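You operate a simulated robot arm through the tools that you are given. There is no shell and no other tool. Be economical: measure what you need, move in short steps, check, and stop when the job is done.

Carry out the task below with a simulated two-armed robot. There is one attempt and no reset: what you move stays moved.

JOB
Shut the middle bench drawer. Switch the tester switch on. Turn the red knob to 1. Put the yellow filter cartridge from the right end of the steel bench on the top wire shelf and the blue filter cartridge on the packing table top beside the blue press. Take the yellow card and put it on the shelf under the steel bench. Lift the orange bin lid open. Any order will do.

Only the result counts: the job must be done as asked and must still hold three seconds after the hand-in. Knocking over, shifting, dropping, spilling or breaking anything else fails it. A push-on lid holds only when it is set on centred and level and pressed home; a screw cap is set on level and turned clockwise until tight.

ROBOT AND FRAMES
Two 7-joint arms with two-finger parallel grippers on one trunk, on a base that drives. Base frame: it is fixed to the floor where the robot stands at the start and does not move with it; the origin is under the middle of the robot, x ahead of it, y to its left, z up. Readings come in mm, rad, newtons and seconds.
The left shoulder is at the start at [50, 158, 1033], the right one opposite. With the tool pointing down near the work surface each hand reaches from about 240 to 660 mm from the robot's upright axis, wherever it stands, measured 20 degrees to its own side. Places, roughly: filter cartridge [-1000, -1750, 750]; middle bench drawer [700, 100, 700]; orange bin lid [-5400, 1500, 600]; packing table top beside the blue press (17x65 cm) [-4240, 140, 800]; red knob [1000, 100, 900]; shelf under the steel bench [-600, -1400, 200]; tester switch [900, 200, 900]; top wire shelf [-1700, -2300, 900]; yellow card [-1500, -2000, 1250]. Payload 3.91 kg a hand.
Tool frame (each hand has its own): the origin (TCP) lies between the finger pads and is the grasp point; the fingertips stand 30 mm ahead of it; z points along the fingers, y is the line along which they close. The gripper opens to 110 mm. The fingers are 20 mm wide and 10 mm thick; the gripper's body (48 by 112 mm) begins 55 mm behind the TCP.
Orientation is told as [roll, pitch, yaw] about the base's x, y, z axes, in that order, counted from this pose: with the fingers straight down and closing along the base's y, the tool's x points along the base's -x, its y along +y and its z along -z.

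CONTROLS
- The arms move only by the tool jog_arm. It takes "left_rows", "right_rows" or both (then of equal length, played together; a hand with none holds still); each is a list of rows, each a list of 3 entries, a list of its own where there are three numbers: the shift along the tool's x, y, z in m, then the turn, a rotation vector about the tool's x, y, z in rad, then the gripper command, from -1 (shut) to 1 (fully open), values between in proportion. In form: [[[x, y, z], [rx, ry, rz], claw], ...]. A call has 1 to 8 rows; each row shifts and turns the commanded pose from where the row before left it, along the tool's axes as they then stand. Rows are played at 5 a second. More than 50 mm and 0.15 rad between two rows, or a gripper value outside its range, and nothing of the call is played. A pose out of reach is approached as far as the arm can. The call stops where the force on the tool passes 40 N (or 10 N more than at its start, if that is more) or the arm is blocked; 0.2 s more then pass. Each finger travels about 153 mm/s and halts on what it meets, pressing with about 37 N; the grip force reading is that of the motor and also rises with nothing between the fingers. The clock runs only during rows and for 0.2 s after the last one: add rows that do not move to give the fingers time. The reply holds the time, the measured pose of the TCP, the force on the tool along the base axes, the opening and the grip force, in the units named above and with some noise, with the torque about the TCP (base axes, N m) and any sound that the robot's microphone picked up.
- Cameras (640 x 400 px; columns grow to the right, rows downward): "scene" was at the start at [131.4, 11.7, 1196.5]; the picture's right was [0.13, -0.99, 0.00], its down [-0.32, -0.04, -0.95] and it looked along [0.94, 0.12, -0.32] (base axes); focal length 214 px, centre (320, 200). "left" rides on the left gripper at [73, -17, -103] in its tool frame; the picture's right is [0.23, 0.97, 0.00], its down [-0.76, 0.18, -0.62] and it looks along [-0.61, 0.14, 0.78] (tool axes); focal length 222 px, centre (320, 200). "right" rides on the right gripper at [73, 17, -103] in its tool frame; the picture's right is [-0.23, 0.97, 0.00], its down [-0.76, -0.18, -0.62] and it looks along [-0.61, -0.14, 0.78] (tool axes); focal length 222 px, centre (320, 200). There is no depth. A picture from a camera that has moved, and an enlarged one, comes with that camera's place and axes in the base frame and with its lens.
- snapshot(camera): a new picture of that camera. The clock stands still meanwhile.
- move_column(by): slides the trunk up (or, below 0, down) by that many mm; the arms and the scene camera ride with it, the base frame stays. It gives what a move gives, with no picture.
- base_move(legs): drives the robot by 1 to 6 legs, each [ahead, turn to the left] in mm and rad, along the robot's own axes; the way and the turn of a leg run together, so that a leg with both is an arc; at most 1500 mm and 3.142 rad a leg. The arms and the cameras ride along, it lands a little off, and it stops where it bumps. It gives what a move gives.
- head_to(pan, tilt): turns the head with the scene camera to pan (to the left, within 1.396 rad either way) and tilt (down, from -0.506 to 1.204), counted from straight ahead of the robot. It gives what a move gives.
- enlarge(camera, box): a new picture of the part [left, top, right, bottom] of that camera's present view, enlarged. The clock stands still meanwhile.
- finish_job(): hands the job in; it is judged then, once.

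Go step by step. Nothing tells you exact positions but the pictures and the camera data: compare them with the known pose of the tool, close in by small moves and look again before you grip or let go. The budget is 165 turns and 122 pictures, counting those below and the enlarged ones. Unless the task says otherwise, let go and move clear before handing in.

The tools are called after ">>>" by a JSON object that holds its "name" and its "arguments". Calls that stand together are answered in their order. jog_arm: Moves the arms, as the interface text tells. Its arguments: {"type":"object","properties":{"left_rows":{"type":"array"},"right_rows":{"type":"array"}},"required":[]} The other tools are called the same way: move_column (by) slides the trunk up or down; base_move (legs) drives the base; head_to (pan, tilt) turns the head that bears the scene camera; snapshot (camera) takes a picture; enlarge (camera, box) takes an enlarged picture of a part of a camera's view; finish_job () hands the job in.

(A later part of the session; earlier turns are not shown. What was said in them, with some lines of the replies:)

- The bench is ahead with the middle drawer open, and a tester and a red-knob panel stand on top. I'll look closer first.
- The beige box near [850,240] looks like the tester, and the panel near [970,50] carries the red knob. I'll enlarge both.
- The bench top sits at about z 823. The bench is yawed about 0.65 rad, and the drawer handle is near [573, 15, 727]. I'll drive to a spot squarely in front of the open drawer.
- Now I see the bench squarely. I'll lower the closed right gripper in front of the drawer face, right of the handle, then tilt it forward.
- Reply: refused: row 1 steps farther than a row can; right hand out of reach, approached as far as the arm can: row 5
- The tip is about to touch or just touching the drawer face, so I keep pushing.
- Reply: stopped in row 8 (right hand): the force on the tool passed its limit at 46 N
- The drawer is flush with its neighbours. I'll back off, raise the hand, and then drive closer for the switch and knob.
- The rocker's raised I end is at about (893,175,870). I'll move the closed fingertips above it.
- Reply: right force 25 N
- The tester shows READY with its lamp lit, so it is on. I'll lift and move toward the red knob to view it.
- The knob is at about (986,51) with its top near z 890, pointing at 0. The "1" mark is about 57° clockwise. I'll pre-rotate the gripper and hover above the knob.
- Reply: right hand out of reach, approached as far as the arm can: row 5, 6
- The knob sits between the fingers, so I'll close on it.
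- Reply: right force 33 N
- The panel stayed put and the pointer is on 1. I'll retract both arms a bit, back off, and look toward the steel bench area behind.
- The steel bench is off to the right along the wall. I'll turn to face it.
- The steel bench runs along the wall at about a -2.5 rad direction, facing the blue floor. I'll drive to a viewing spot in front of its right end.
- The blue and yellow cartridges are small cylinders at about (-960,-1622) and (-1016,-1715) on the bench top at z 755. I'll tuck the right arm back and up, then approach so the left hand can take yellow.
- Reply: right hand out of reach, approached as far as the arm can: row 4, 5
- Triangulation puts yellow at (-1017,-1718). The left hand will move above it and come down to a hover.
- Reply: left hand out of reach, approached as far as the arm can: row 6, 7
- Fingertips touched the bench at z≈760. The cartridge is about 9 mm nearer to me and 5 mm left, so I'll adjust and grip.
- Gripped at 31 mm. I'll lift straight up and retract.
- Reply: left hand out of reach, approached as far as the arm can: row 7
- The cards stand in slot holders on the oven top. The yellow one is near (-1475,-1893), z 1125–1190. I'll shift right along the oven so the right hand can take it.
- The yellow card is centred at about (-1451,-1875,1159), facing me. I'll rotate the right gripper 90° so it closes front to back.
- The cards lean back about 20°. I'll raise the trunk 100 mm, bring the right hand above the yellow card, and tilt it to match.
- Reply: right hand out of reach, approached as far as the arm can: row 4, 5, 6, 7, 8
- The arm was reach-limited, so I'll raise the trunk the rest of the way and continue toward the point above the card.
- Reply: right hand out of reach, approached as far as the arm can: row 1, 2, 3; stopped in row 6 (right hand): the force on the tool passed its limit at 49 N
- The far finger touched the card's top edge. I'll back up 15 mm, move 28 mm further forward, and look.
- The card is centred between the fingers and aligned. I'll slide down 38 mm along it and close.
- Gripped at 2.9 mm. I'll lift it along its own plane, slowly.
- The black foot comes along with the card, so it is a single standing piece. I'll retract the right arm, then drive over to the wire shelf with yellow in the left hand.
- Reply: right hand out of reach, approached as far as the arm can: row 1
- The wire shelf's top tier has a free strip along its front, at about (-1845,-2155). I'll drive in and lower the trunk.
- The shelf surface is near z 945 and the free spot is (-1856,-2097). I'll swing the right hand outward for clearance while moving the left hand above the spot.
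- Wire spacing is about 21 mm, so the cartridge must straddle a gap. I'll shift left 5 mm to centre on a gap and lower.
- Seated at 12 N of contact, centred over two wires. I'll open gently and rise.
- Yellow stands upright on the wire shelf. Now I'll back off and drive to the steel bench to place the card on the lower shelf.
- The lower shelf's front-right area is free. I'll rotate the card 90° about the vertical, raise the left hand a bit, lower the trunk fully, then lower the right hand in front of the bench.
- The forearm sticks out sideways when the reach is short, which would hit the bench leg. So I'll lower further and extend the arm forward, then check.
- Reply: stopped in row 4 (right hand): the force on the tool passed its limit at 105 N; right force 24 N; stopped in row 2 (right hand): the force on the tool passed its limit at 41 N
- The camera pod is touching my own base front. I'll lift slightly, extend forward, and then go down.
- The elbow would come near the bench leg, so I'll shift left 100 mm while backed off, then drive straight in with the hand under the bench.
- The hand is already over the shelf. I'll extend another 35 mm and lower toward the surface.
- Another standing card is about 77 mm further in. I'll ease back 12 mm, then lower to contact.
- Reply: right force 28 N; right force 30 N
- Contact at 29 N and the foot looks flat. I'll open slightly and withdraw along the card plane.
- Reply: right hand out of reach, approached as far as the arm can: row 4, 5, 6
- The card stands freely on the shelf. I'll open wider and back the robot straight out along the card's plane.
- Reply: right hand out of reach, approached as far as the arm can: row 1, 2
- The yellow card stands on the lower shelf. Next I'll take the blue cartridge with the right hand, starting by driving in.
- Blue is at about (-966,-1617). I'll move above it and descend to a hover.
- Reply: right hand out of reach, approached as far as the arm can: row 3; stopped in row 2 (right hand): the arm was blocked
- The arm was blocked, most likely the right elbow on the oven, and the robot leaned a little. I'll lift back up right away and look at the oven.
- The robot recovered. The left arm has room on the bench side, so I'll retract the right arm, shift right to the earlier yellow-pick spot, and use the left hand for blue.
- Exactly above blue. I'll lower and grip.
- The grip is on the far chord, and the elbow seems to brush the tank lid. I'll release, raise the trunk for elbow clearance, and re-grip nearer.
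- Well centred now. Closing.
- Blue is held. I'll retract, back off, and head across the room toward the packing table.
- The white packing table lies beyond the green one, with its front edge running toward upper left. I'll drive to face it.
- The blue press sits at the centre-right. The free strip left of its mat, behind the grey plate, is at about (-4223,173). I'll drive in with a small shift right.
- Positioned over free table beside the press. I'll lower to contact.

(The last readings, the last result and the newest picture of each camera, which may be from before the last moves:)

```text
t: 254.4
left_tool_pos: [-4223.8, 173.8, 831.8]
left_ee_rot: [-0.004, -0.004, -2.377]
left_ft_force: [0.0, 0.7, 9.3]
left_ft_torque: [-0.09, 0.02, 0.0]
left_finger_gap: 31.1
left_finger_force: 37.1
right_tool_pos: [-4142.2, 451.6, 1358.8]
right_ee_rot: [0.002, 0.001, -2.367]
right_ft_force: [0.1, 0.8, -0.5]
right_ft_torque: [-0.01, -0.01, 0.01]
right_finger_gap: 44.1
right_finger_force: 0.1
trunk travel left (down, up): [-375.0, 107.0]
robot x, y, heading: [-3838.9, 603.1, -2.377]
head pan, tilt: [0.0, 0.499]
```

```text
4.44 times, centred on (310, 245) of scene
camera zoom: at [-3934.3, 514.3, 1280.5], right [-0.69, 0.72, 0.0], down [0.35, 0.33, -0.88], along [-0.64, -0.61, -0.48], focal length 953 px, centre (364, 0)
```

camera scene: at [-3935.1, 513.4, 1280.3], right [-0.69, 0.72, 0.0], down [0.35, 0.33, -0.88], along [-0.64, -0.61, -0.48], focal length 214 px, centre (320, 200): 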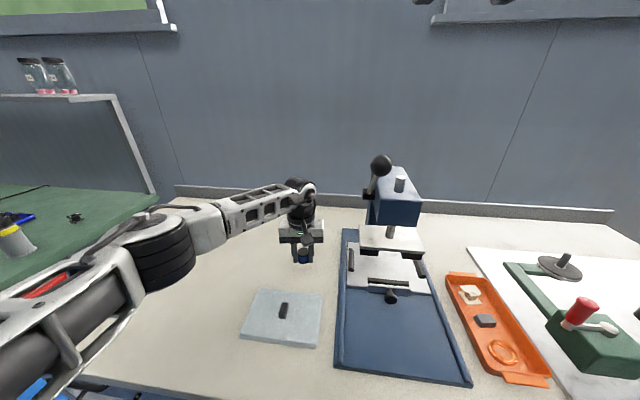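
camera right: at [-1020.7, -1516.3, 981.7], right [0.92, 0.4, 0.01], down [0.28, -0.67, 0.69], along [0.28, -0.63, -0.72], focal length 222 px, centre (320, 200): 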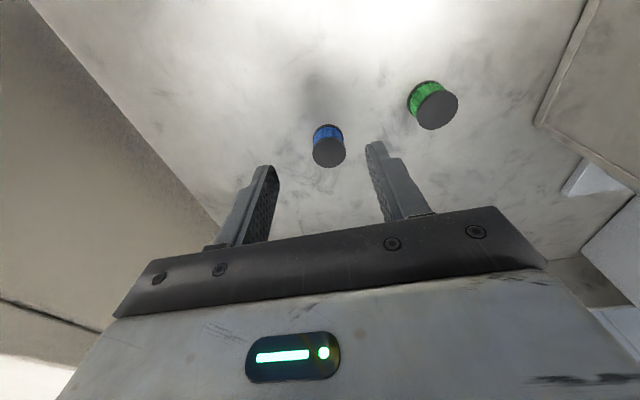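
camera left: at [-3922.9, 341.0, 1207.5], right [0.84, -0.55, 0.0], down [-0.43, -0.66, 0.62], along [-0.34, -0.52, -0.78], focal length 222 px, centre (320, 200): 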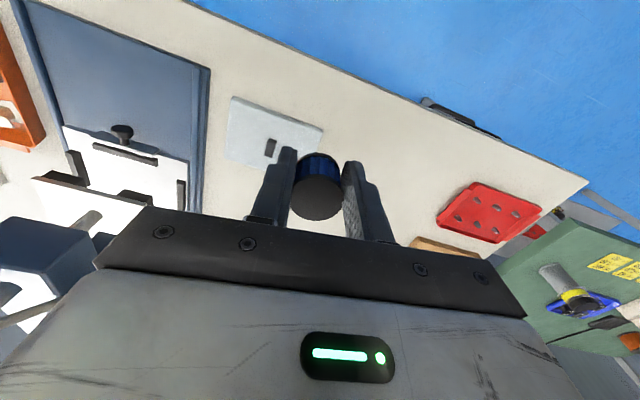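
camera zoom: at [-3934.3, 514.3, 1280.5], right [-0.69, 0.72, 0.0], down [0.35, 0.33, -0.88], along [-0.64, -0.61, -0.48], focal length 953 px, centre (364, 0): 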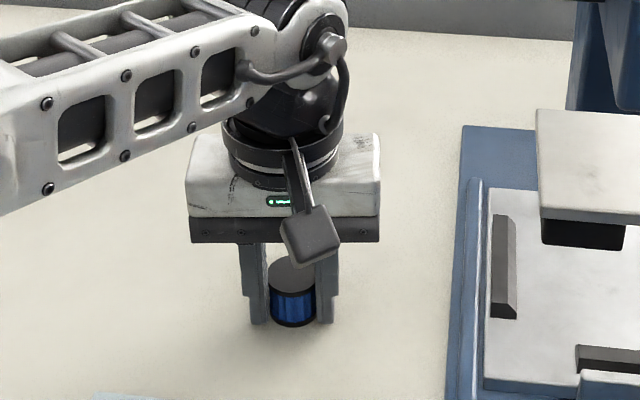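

Contact at 9 N and upright. I'll release and rise.

>>> {"name": "jog_arm", "arguments": {"left_rows": [[[0, 0, 0], [0, 0, 0], -0.2], [[0, 0, 0], [0, 0, 0], -0.1], [[0, 0, -0.02], [0, 0, 0], -0.1], [[0, 0, -0.05], [0, 0, 0], -0.1], [[0, 0, -0.05], [0, 0, 0], -0.1], [[0, 0, -0.05], [0, 0, 0], -0.1], [[0, 0, -0.05], [0, 0, 0], -0.1], [[0.04, 0, -0.02], [0, 0, 0], -0.1]]}}

>>> {"name": "jog_arm", "arguments": {"left_rows": [[[0.045, 0, 0], [0, 0, 0], -0.1], [[0.045, 0.01, 0], [0, 0, 0], -0.1], [[0.045, 0.01, 0], [0, 0, 0], -0.1], [[0.045, 0.01, 0], [0, 0, 0], -0.1], [[0.045, 0.01, 0], [0, 0, 0], -0.1]]}}

>>> {"name": "snapshot", "arguments": {"camera": "scene"}}

```text
t: 256.2
left_tool_pos: [-4194.4, 199.4, 1072.2]
left_ee_rot: [-0.002, -0.002, -2.377]
left_ft_force: [-0.8, -0.2, -0.3]
left_ft_torque: [0.0, 0.03, 0.0]
left_finger_gap: 49.6
left_finger_force: 0.2
right_tool_pos: [-4142.7, 450.7, 1358.9]
right_ee_rot: [0.001, 0.002, -2.369]
right_ft_force: [-0.1, 0.7, -0.7]
right_ft_torque: [-0.01, -0.02, -0.03]
right_finger_gap: 43.8
right_finger_force: 0.0
trunk travel left (down, up): [-375.0, 107.0]
robot x, y, heading: [-3840.1, 604.7, -2.376]
head pan, tilt: [0.0, 0.499]
```

```text
t: 257.4
left_tool_pos: [-4002.0, 329.0, 1070.1]
left_ee_rot: [-0.001, -0.001, -2.375]
left_ft_force: [0.6, -0.8, -0.6]
left_ft_torque: [0.02, 0.01, -0.02]
left_finger_gap: 49.4
left_finger_force: 0.1
right_tool_pos: [-4142.6, 451.3, 1358.2]
right_ee_rot: [0.001, 0.002, -2.37]
right_ft_force: [-0.3, 0.1, -0.4]
right_ft_torque: [0.0, -0.02, 0.0]
right_finger_gap: 44.0
right_finger_force: 0.1
trunk travel left (down, up): [-375.0, 107.0]
robot x, y, heading: [-3834.2, 605.1, -2.377]
head pan, tilt: [0.0, 0.499]
```

```text
13 pictures are left
camera scene: at [-3934.6, 513.8, 1280.3], right [-0.69, 0.72, 0.0], down [0.35, 0.33, -0.88], along [-0.64, -0.61, -0.48], focal length 214 px, centre (320, 200)
```

scene: 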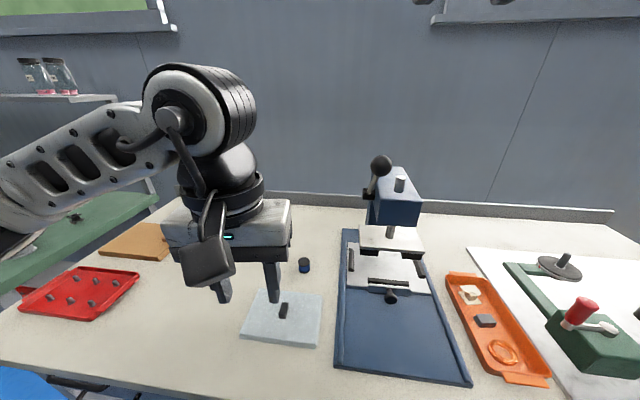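

The blue cartridge stands beside the press. Next is the orange bin, so I'll back off and drive along the table.

>>> {"name": "base_move", "arguments": {"legs": [[-350, 0], [0, -1.586], [1150, 0]]}}

>>> {"name": "head_to", "arguments": {"pan": 0.6, "tilt": 0.5}}

>>> {"name": "snapshot", "arguments": {"camera": "scene"}}

```text
t: 269.0
left_tool_pos: [-4673.8, 1834.5, 1071.0]
left_ee_rot: [-0.002, 0.001, 2.341]
left_ft_force: [-1.0, -0.4, 0.1]
left_ft_torque: [0.0, 0.01, -0.02]
left_finger_gap: 49.5
left_finger_force: 0.1
right_tool_pos: [-4551.7, 1975.5, 1358.0]
right_ee_rot: [0.001, 0.001, 2.349]
right_ft_force: [0.5, -0.3, 0.0]
right_ft_torque: [0.03, 0.01, 0.02]
right_finger_gap: 44.2
right_finger_force: 0.1
trunk travel left (down, up): [-375.0, 107.0]
robot x, y, heading: [-4397.4, 1673.2, 2.339]
head pan, tilt: [0.0, 0.499]
```

```text
t: 270.0
left_tool_pos: [-4673.7, 1835.0, 1070.5]
left_ee_rot: [-0.003, 0.001, 2.34]
left_ft_force: [0.4, 0.9, -0.1]
left_ft_torque: [0.0, 0.01, 0.02]
left_finger_gap: 49.5
left_finger_force: 0.1
right_tool_pos: [-4552.3, 1976.6, 1358.1]
right_ee_rot: [0.001, 0.002, 2.35]
right_ft_force: [-0.4, -0.2, -0.6]
right_ft_torque: [0.0, 0.01, 0.04]
right_finger_gap: 44.2
right_finger_force: 0.0
trunk travel left (down, up): [-375.0, 107.0]
robot x, y, heading: [-4395.8, 1671.2, 2.339]
head pan, tilt: [0.6, 0.499]
```

```text
12 pictures are left
camera scene: at [-4514.5, 1719.0, 1280.3], right [0.2, 0.98, 0.0], down [0.47, -0.1, -0.88], along [-0.86, 0.18, -0.48], focal length 214 px, centre (320, 200)
```

scene: 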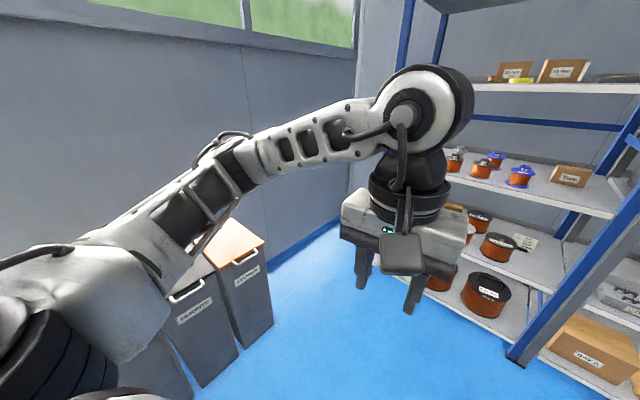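

The orange-lidded bin is at about (-5374,1484), with a handle at the lid front near (-5283,1549). I'll move in front of it and look.

>>> {"name": "base_move", "arguments": {"legs": [[0, 0.234], [520, 0], [0, 1.32]]}}

>>> {"name": "head_to", "arguments": {"pan": 0.0, "tilt": 0.75}}

>>> {"name": "snapshot", "arguments": {"camera": "scene"}}

```text
t: 277.0
left_tool_pos: [-5001.9, 1678.4, 1070.7]
left_ee_rot: [-0.003, -0.001, -2.413]
left_ft_force: [-0.1, 0.4, -0.9]
left_ft_torque: [-0.03, -0.02, -0.03]
left_finger_gap: 49.5
left_finger_force: 0.0
right_tool_pos: [-5136.5, 1806.0, 1357.7]
right_ee_rot: [0.002, 0.004, -2.405]
right_ft_force: [0.4, -1.1, -0.4]
right_ft_torque: [0.0, -0.04, 0.01]
right_finger_gap: 43.7
right_finger_force: 0.0
trunk travel left (down, up): [-375.0, 107.0]
robot x, y, heading: [-4828.7, 1947.2, -2.413]
head pan, tilt: [0.6, 0.499]
```

```text
t: 278.0
left_tool_pos: [-5001.4, 1678.1, 1071.3]
left_ee_rot: [-0.002, 0.0, -2.412]
left_ft_force: [0.1, 0.3, 0.0]
left_ft_torque: [-0.01, 0.02, 0.01]
left_finger_gap: 49.5
left_finger_force: 0.1
right_tool_pos: [-5137.9, 1805.5, 1358.2]
right_ee_rot: [0.001, 0.002, -2.403]
right_ft_force: [0.4, -0.4, 0.0]
right_ft_torque: [-0.01, 0.03, -0.01]
right_finger_gap: 43.8
right_finger_force: 0.1
trunk travel left (down, up): [-375.0, 107.0]
robot x, y, heading: [-4825.1, 1949.5, -2.414]
head pan, tilt: [0.0, 0.75]
```

```text
11 pictures are left
camera scene: at [-4921.2, 1866.4, 1258.3], right [-0.66, 0.75, 0.0], down [0.51, 0.45, -0.73], along [-0.55, -0.49, -0.68], focal length 214 px, centre (320, 200)
```

scene: 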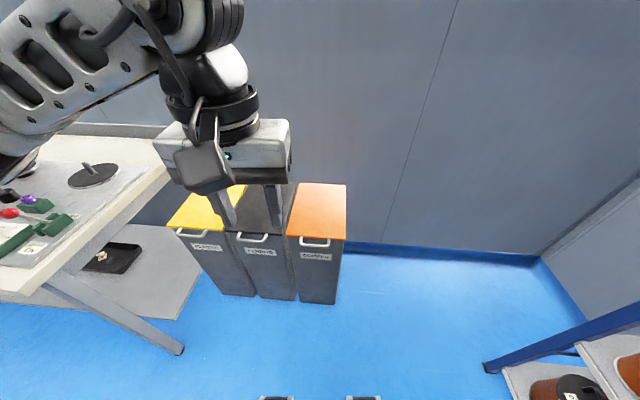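

>>> {"name": "enlarge", "arguments": {"camera": "scene", "box": [270, 175, 360, 265]}}

```text
4.44 times, centred on (315, 220) of scene
camera zoom: at [-4921.2, 1866.4, 1258.3], right [-0.66, 0.75, 0.0], down [0.51, 0.45, -0.73], along [-0.55, -0.49, -0.68], focal length 953 px, centre (342, 111)
```

zoom: 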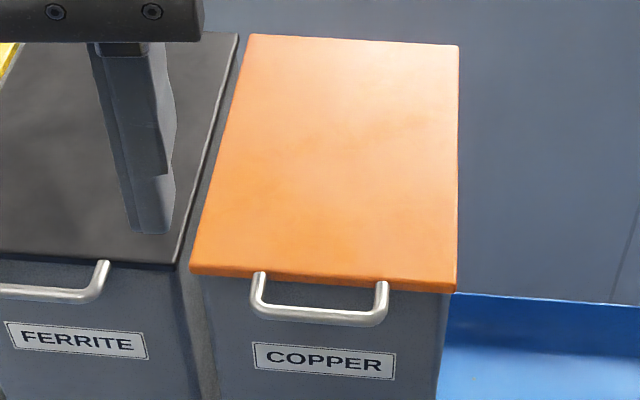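

The U-handle protrudes forward from the lid's front, with the bar at about (-5233,1560,635) and the hinge at the back. I'll align squarely with the bin, slightly left of it, and lower the trunk.

>>> {"name": "base_move", "arguments": {"legs": [[0, 0.998], [199, 0], [0, -1.1]]}}

>>> {"name": "move_column", "arguments": {"by": -200}}

>>> {"name": "jog_arm", "arguments": {"right_rows": [[[0, 0, 0], [0, -0.145, 0], -1], [[0, 0, 0], [0, -0.145, 0], -1], [[0, 0, 0], [0, -0.145, 0], -1], [[0, 0, 0], [0, -0.145, 0], -1], [[0, 0, 0], [0, -0.145, 0], -1], [[0, 0, 0], [0, -0.145, 0], -1], [[0, 0, 0], [0, -0.145, 0], -1], [[0, 0, 0], [0, -0.145, 0], -1]]}}

>>> {"name": "snapshot", "arguments": {"camera": "scene"}}

```text
t: 285.0
left_tool_pos: [-4997.2, 1501.6, 1070.8]
left_ee_rot: [0.0, 0.001, -2.515]
left_ft_force: [0.2, -0.6, 0.4]
left_ft_torque: [-0.04, 0.0, 0.0]
left_finger_gap: 49.3
left_finger_force: 0.0
right_tool_pos: [-5119.2, 1643.1, 1358.5]
right_ee_rot: [0.0, 0.001, -2.506]
right_ft_force: [0.1, 0.4, -0.2]
right_ft_torque: [-0.02, -0.01, 0.02]
right_finger_gap: 44.1
right_finger_force: 0.0
trunk travel left (down, up): [-375.0, 107.0]
robot x, y, heading: [-4794.1, 1753.3, -2.518]
head pan, tilt: [0.0, 0.75]
```

```text
t: 287.1
left_tool_pos: [-4997.7, 1501.8, 871.0]
left_ee_rot: [-0.002, 0.0, -2.515]
left_ft_force: [0.1, -0.7, -0.2]
left_ft_torque: [-0.02, 0.04, 0.0]
left_finger_gap: 49.5
left_finger_force: 0.0
right_tool_pos: [-5118.6, 1642.7, 1157.8]
right_ee_rot: [0.002, 0.002, -2.506]
right_ft_force: [-0.5, 0.7, 0.8]
right_ft_torque: [0.0, -0.03, 0.0]
right_finger_gap: 44.1
right_finger_force: 0.1
trunk travel left (down, up): [-175.0, 307.0]
robot x, y, heading: [-4794.5, 1751.1, -2.518]
head pan, tilt: [0.0, 0.75]
```

```text
t: 288.6
left_tool_pos: [-4997.0, 1501.9, 870.0]
left_ee_rot: [-0.004, 0.002, -2.515]
left_ft_force: [0.2, -1.2, -0.6]
left_ft_torque: [0.04, 0.02, 0.02]
left_finger_gap: 49.4
left_finger_force: 0.0
right_tool_pos: [-5124.3, 1642.6, 1161.6]
right_ee_rot: [0.038, -0.86, -2.558]
right_ft_force: [-1.5, -4.5, 7.2]
right_ft_torque: [0.39, -0.76, -0.39]
right_finger_gap: 0.0
right_finger_force: 37.1
trunk travel left (down, up): [-175.0, 307.0]
robot x, y, heading: [-4798.0, 1751.5, -2.516]
head pan, tilt: [0.0, 0.75]
stopped in row 7 (right hand): the force on the tool passed its limit at 56 N (the readings are from after the stop); the commanded pose is now the measured one
```

```text
9 pictures are left
camera scene: at [-4897.0, 1681.4, 1057.0], right [-0.57, 0.82, 0.0], down [0.57, 0.4, -0.72], along [-0.59, -0.41, -0.69], focal length 214 px, centre (320, 200)
```

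scene: 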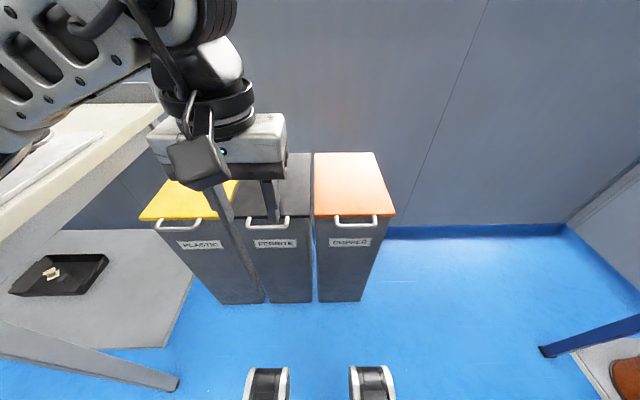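

I'm aligned with the bar 474 mm ahead and 99 mm right. I'll move the closed fingers forward a little and descend in front of the handle.

>>> {"name": "jog_arm", "arguments": {"right_rows": [[[-0.0245, 0, 0.0284], [0, 0, 0], -1], [[-0.0245, 0, 0.0284], [0, 0, 0], -1], [[0.0371, 0, 0.0319], [0, 0, 0], -1], [[0.0371, 0, 0.0319], [0, 0, 0], -1], [[0.0371, 0, 0.0319], [0, 0, 0], -1], [[0.0371, 0, 0.0319], [0, 0, 0], -1], [[0.0371, 0, 0.0319], [0, 0, 0], -1], [[0.0371, 0, 0.0319], [0, 0, 0], -1]]}}

>>> {"name": "jog_arm", "arguments": {"right_rows": [[[0.0371, 0, 0.0319], [0, 0, 0], -1], [[0.0371, 0, 0.0319], [0, 0, 0], -1], [[0.0371, 0, 0.0319], [0, 0, 0], -1], [[0.0371, 0, 0.0319], [0, 0, 0], -1], [[0.0371, 0, 0.0319], [0, 0, 0], -1], [[0.019, 0, 0.0163], [0, 0, 0], -1]]}}

>>> {"name": "enlarge", "arguments": {"camera": "scene", "box": [290, 140, 430, 310]}}

```text
t: 290.4
left_tool_pos: [-4997.1, 1502.4, 871.4]
left_ee_rot: [-0.001, -0.001, -2.514]
left_ft_force: [0.0, 0.5, -0.3]
left_ft_torque: [0.01, 0.01, 0.01]
left_finger_gap: 49.5
left_finger_force: 0.1
right_tool_pos: [-5181.6, 1594.4, 866.9]
right_ee_rot: [0.034, -0.86, -2.552]
right_ft_force: [0.3, 0.0, 0.3]
right_ft_torque: [0.02, 0.01, 0.0]
right_finger_gap: 0.0
right_finger_force: 37.1
trunk travel left (down, up): [-175.0, 307.0]
robot x, y, heading: [-4796.2, 1750.8, -2.519]
head pan, tilt: [0.0, 0.75]
```

```text
t: 291.8
left_tool_pos: [-4997.3, 1501.4, 870.4]
left_ee_rot: [-0.001, 0.0, -2.514]
left_ft_force: [0.0, 0.0, 0.4]
left_ft_torque: [0.02, -0.03, 0.05]
left_finger_gap: 49.5
left_finger_force: 0.1
right_tool_pos: [-5177.4, 1587.9, 598.7]
right_ee_rot: [0.035, -0.86, -2.552]
right_ft_force: [-0.2, 0.0, -0.5]
right_ft_torque: [-0.01, -0.02, 0.01]
right_finger_gap: 0.0
right_finger_force: 37.3
trunk travel left (down, up): [-175.0, 307.0]
robot x, y, heading: [-4798.0, 1752.7, -2.52]
head pan, tilt: [0.0, 0.75]
```

```text
2.35 times, centred on (360, 225) of scene
camera zoom: at [-4897.1, 1680.2, 1058.3], right [-0.58, 0.81, 0.0], down [0.55, 0.4, -0.73], along [-0.59, -0.43, -0.68], focal length 505 px, centre (226, 141)
```

zoom: 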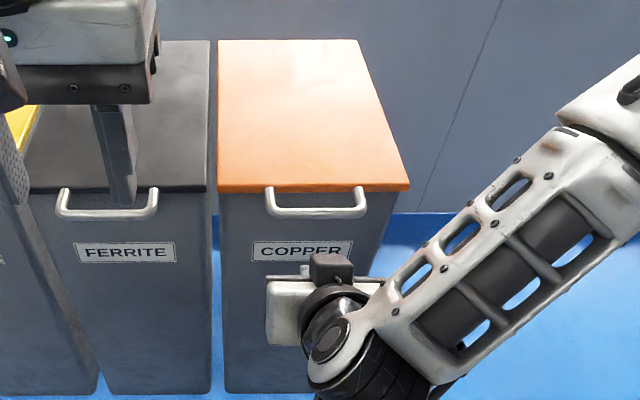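

The hand is below and in front of the bar. I'll advance 42 mm under it and lift.

>>> {"name": "jog_arm", "arguments": {"right_rows": [[[-0.0137, 0, 0.0159], [0, 0, 0], -1], [[-0.0137, 0, 0.0159], [0, 0, 0], -1], [[-0.0121, 0, -0.0104], [0, 0, 0], -1], [[-0.0121, 0, -0.0104], [0, 0, 0], -1], [[-0.0121, 0, -0.0104], [0, 0, 0], -1], [[-0.0135, 0, -0.0088], [0, 0, 0], -1], [[-0.0135, 0, -0.0088], [0, 0, 0], -1], [[-0.0135, 0, -0.0088], [0, 0, 0], -1]]}}

>>> {"name": "enlarge", "arguments": {"camera": "scene", "box": [290, 140, 430, 310]}}

```text
t: 293.6
left_tool_pos: [-4997.8, 1501.1, 871.0]
left_ee_rot: [-0.003, 0.0, -2.515]
left_ft_force: [-0.9, 0.6, -0.3]
left_ft_torque: [0.01, -0.01, 0.01]
left_finger_gap: 49.8
left_finger_force: 0.1
right_tool_pos: [-5220.7, 1564.4, 693.2]
right_ee_rot: [0.033, -0.857, -2.553]
right_ft_force: [0.5, 1.7, -0.7]
right_ft_torque: [0.02, -0.04, 0.05]
right_finger_gap: 0.1
right_finger_force: 36.8
trunk travel left (down, up): [-175.0, 307.0]
robot x, y, heading: [-4796.3, 1751.0, -2.52]
head pan, tilt: [0.0, 0.75]
```

```text
2.35 times, centred on (360, 225) of scene
camera zoom: at [-4897.2, 1680.2, 1058.3], right [-0.58, 0.81, 0.0], down [0.55, 0.4, -0.73], along [-0.59, -0.43, -0.68], focal length 505 px, centre (226, 141)
```

zoom: 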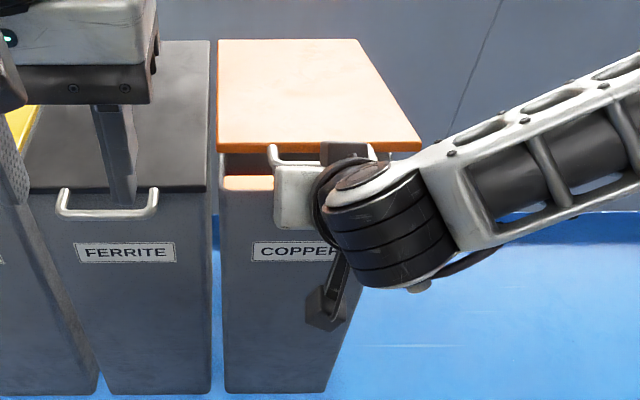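

The lid is lifting. I'll continue along its arc.

>>> {"name": "jog_arm", "arguments": {"right_rows": [[[-0.0285, 0, -0.0123], [0, 0, 0], -1], [[-0.0285, 0, -0.0123], [0, 0, 0], -1], [[-0.0285, 0, -0.0123], [0, 0, 0], -1], [[-0.0299, 0, -0.0041], [0, 0, 0], -1], [[-0.0299, 0, -0.0041], [0, 0, 0], -1], [[-0.0299, 0, -0.0041], [0, 0, 0], -1]]}}

>>> {"name": "jog_arm", "arguments": {"right_rows": [[[-0.03, 0, 0.0037], [0, 0, 0], -1], [[-0.03, 0, 0.0037], [0, 0, 0], -1], [[-0.03, 0, 0.0037], [0, 0, 0], -1]]}}

>>> {"name": "snapshot", "arguments": {"camera": "scene"}}

```text
t: 295.0
left_tool_pos: [-4998.5, 1501.2, 870.1]
left_ee_rot: [-0.003, -0.001, -2.516]
left_ft_force: [1.0, 0.1, 0.2]
left_ft_torque: [0.0, -0.02, -0.03]
left_finger_gap: 49.5
left_finger_force: 0.0
right_tool_pos: [-5285.1, 1523.0, 856.8]
right_ee_rot: [0.033, -0.856, -2.551]
right_ft_force: [0.1, 0.5, -1.5]
right_ft_torque: [0.06, -0.05, -0.02]
right_finger_gap: 0.0
right_finger_force: 37.0
trunk travel left (down, up): [-175.0, 307.0]
robot x, y, heading: [-4799.2, 1751.3, -2.518]
head pan, tilt: [0.0, 0.75]
```

```text
t: 295.8
left_tool_pos: [-4997.0, 1501.2, 870.4]
left_ee_rot: [-0.002, 0.0, -2.514]
left_ft_force: [-0.2, 0.2, -0.4]
left_ft_torque: [0.0, 0.01, 0.01]
left_finger_gap: 49.3
left_finger_force: 0.0
right_tool_pos: [-5339.9, 1484.0, 918.0]
right_ee_rot: [0.033, -0.856, -2.552]
right_ft_force: [0.4, 0.0, -1.3]
right_ft_torque: [-0.01, 0.03, 0.0]
right_finger_gap: 0.0
right_finger_force: 36.5
trunk travel left (down, up): [-175.0, 307.0]
robot x, y, heading: [-4791.9, 1750.6, -2.518]
head pan, tilt: [0.0, 0.75]
```

```text
6 pictures are left
camera scene: at [-4897.2, 1680.2, 1058.3], right [-0.58, 0.81, 0.0], down [0.55, 0.4, -0.73], along [-0.59, -0.43, -0.68], focal length 214 px, centre (320, 200)
```

scene: 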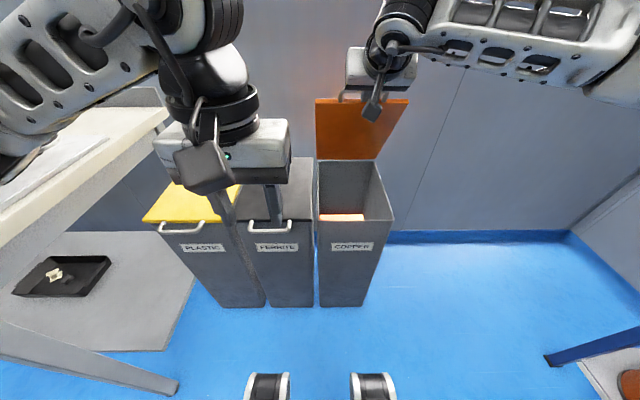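

The lid is about 57° open. I'll drive forward 110 mm to push it further, then extend the arm to bring it past vertical.

>>> {"name": "base_move", "arguments": {"legs": [[110, 0]]}}

>>> {"name": "jog_arm", "arguments": {"right_rows": [[[-0.013, 0, 0.0152], [0, 0, 0], -1], [[-0.013, 0, 0.0152], [0, 0, 0], -1], [[-0.013, 0, 0.0152], [0, 0, 0], -1], [[-0.013, 0, 0.0152], [0, 0, 0], -1], [[-0.013, 0, 0.0152], [0, 0, 0], -1]]}}

>>> {"name": "snapshot", "arguments": {"camera": "scene"}}

```text
t: 296.9
left_tool_pos: [-5061.7, 1455.5, 869.4]
left_ee_rot: [-0.003, 0.0, -2.519]
left_ft_force: [0.2, -0.7, -0.7]
left_ft_torque: [0.0, 0.01, 0.05]
left_finger_gap: 49.3
left_finger_force: 0.1
right_tool_pos: [-5405.0, 1436.7, 936.2]
right_ee_rot: [0.05, -0.895, -2.562]
right_ft_force: [1.4, 1.8, 3.9]
right_ft_torque: [-0.05, 0.03, -0.03]
right_finger_gap: 0.0
right_finger_force: 37.3
trunk travel left (down, up): [-175.0, 307.0]
robot x, y, heading: [-4861.5, 1706.5, -2.522]
head pan, tilt: [0.0, 0.75]
stopped in leg 1: the force on the tool passed its limit at 47 N (the readings are from after the stop); the commanded pose is now the measured one
```

```text
t: 297.9
left_tool_pos: [-5060.8, 1456.3, 869.6]
left_ee_rot: [0.0, -0.004, -2.516]
left_ft_force: [-0.7, -0.7, 0.1]
left_ft_torque: [-0.04, 0.0, -0.01]
left_finger_gap: 49.7
left_finger_force: 0.1
right_tool_pos: [-5460.2, 1395.9, 946.0]
right_ee_rot: [0.052, -0.894, -2.563]
right_ft_force: [18.0, 18.2, 9.1]
right_ft_torque: [0.16, 0.09, -0.07]
right_finger_gap: 0.0
right_finger_force: 36.6
trunk travel left (down, up): [-175.0, 307.0]
robot x, y, heading: [-4856.6, 1706.9, -2.521]
head pan, tilt: [0.0, 0.75]
stopped in row 4 (right hand): the force on the tool passed its limit at 59 N (the readings are from after the stop); the commanded pose is now the measured one
```

```text
5 pictures are left
camera scene: at [-4959.8, 1636.1, 1058.3], right [-0.58, 0.81, 0.0], down [0.55, 0.39, -0.73], along [-0.6, -0.43, -0.68], focal length 214 px, centre (320, 200)
```

scene: 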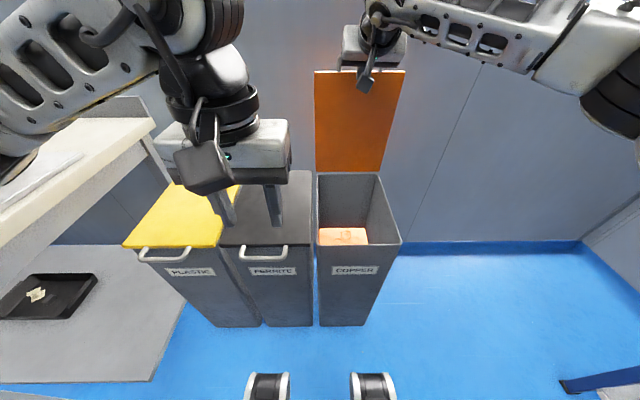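

The lid is near vertical and resisting. I'll press a little further, slowly, to see whether it is at its stop.

>>> {"name": "jog_arm", "arguments": {"right_rows": [[[-0.0037, 0, 0.0047], [0, 0, 0], -1], [[-0.0037, 0, 0.0047], [0, 0, 0], -1], [[-0.0037, 0, 0.0047], [0, 0, 0], -1], [[-0.0037, 0, 0.0047], [0, 0, 0], -1]]}}

>>> {"name": "enlarge", "arguments": {"camera": "scene", "box": [290, 10, 430, 190]}}

```text
t: 298.2
left_tool_pos: [-5060.3, 1457.4, 870.3]
left_ee_rot: [-0.003, -0.002, -2.519]
left_ft_force: [0.5, -0.4, 0.3]
left_ft_torque: [-0.02, 0.03, -0.01]
left_finger_gap: 49.3
left_finger_force: 0.0
right_tool_pos: [-5461.2, 1395.0, 945.6]
right_ee_rot: [0.051, -0.889, -2.561]
right_ft_force: [16.7, 18.3, 6.4]
right_ft_torque: [0.12, 0.01, -0.11]
right_finger_gap: 0.0
right_finger_force: 36.9
trunk travel left (down, up): [-175.0, 307.0]
robot x, y, heading: [-4860.6, 1703.4, -2.524]
head pan, tilt: [0.0, 0.75]
stopped in row 1 (right hand): the force on the tool passed its limit at 46 N (the readings are from after the stop); the commanded pose is now the measured one
```

```text
2.22 times, centred on (360, 100) of scene
camera zoom: at [-4959.8, 1636.3, 1058.5], right [-0.58, 0.81, 0.0], down [0.55, 0.39, -0.73], along [-0.6, -0.43, -0.68], focal length 477 px, centre (231, 422)
```

zoom: 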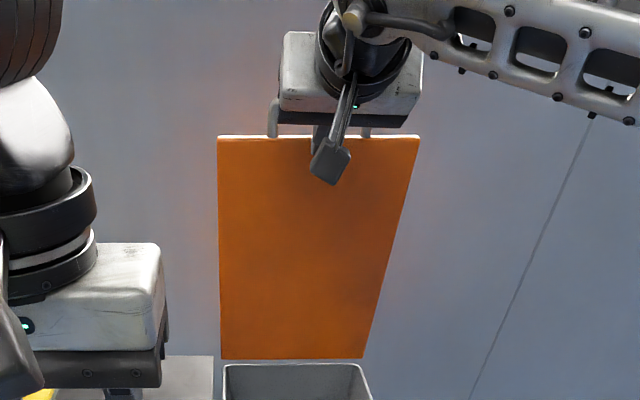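

The lid is at a firm stop. I'll back the finger off a little and see whether the lid stays.

>>> {"name": "jog_arm", "arguments": {"right_rows": [[[0.0065, 0, -0.0076], [0, 0, 0], -1], [[0.013, 0, -0.0152], [0, 0, 0], -1], [[0.013, 0, -0.0152], [0, 0, 0], -1], [[0, 0, 0], [0, 0, 0], -1], [[0, 0, 0], [0, 0, 0], -1], [[0, 0, 0], [0, 0, 0], -1]]}}

>>> {"name": "enlarge", "arguments": {"camera": "scene", "box": [290, 10, 430, 190]}}

```text
t: 299.6
left_tool_pos: [-5062.5, 1455.3, 870.3]
left_ee_rot: [-0.002, 0.0, -2.517]
left_ft_force: [-0.2, 0.8, -0.8]
left_ft_torque: [-0.02, 0.04, 0.01]
left_finger_gap: 49.8
left_finger_force: 0.2
right_tool_pos: [-5422.0, 1421.8, 940.8]
right_ee_rot: [0.051, -0.888, -2.563]
right_ft_force: [-0.1, -0.2, 0.4]
right_ft_torque: [0.03, -0.01, 0.02]
right_finger_gap: 0.0
right_finger_force: 37.1
trunk travel left (down, up): [-175.0, 307.0]
robot x, y, heading: [-4863.6, 1705.8, -2.517]
head pan, tilt: [0.0, 0.75]
```

```text
2.22 times, centred on (360, 100) of scene
camera zoom: at [-4962.0, 1634.2, 1058.3], right [-0.58, 0.81, 0.0], down [0.55, 0.4, -0.73], along [-0.59, -0.43, -0.68], focal length 477 px, centre (231, 422)
```

zoom: 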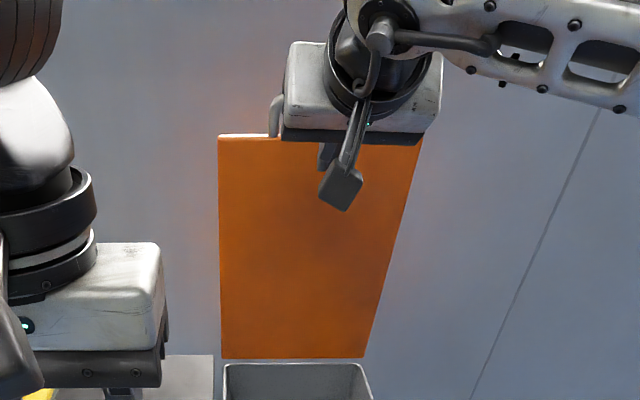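

The lid stays put with the finger off it. I'll withdraw the hand straight back and drive clear.

>>> {"name": "jog_arm", "arguments": {"right_rows": [[[0.0284, 0, -0.0349], [0, 0, 0], -1], [[0.0284, 0, -0.0349], [0, 0, 0], -1], [[0.0284, 0, -0.0349], [0, 0, 0], -1], [[0.0284, 0, -0.0349], [0, 0, 0], -1]]}}

>>> {"name": "base_move", "arguments": {"legs": [[-250, 0]]}}

>>> {"name": "snapshot", "arguments": {"camera": "scene"}}

```text
t: 300.6
left_tool_pos: [-5062.1, 1455.6, 870.0]
left_ee_rot: [-0.001, 0.001, -2.516]
left_ft_force: [-0.2, 1.1, 0.2]
left_ft_torque: [0.03, 0.04, 0.01]
left_finger_gap: 49.6
left_finger_force: 0.0
right_tool_pos: [-5275.3, 1526.4, 940.7]
right_ee_rot: [0.051, -0.888, -2.562]
right_ft_force: [0.9, -0.8, 0.1]
right_ft_torque: [-0.03, -0.01, -0.01]
right_finger_gap: 0.0
right_finger_force: 36.7
trunk travel left (down, up): [-175.0, 307.0]
robot x, y, heading: [-4862.5, 1703.4, -2.52]
head pan, tilt: [0.0, 0.75]
```

```text
t: 302.4
left_tool_pos: [-4857.4, 1602.0, 869.8]
left_ee_rot: [-0.002, 0.001, -2.517]
left_ft_force: [-0.5, -0.4, 0.4]
left_ft_torque: [-0.01, -0.04, 0.0]
left_finger_gap: 49.4
left_finger_force: 0.1
right_tool_pos: [-5070.2, 1670.8, 941.5]
right_ee_rot: [0.05, -0.888, -2.562]
right_ft_force: [0.1, 0.0, -0.2]
right_ft_torque: [0.04, 0.01, 0.0]
right_finger_gap: 0.0
right_finger_force: 37.2
trunk travel left (down, up): [-175.0, 307.0]
robot x, y, heading: [-4655.3, 1850.0, -2.521]
head pan, tilt: [0.0, 0.75]
```

```text
2 pictures are left
camera scene: at [-4756.8, 1780.9, 1058.3], right [-0.58, 0.81, 0.0], down [0.55, 0.4, -0.73], along [-0.59, -0.43, -0.68], focal length 214 px, centre (320, 200)
```

scene: 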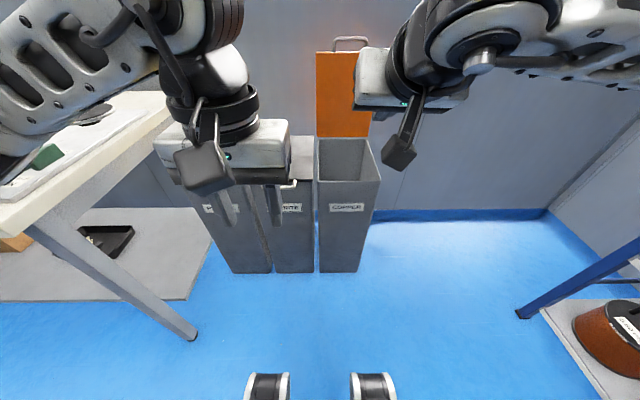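

The lid stays open, both hands are empty and clear, and every item on the list is done, so I'm handing in.

>>> {"name": "finish_job", "arguments": {}}

```text
The job is handed in.
```

I've done all seven parts of the job and handed it in; I don't have the verdict.

- **Middle bench drawer:** shut, flush with the drawers on either side.
- **Tester switch:** on, with READY on the display and the power lamp lit.
- **Red knob:** turned to 1. The angle I measured is within a few degrees of the mark.
- **Yellow filter cartridge:** standing on the top wire shelf, across two wires.
- **Blue filter cartridge:** standing on the packing table beside the blue press.
- **Yellow card:** standing on the shelf under the steel bench. Its black foot lifted off with it, so the two moved as one piece.
- **Orange bin lid:** open to its stop at roughly 80–85°. It stayed there once I took the hand away.

While I was reaching for the blue cartridge, two arm contacts happened by accident. My right arm was blocked, probably by the oven, and the robot leaned back slightly. Later my left elbow seemed to brush the tank lid. Nothing looked shifted in the pictures afterwards.
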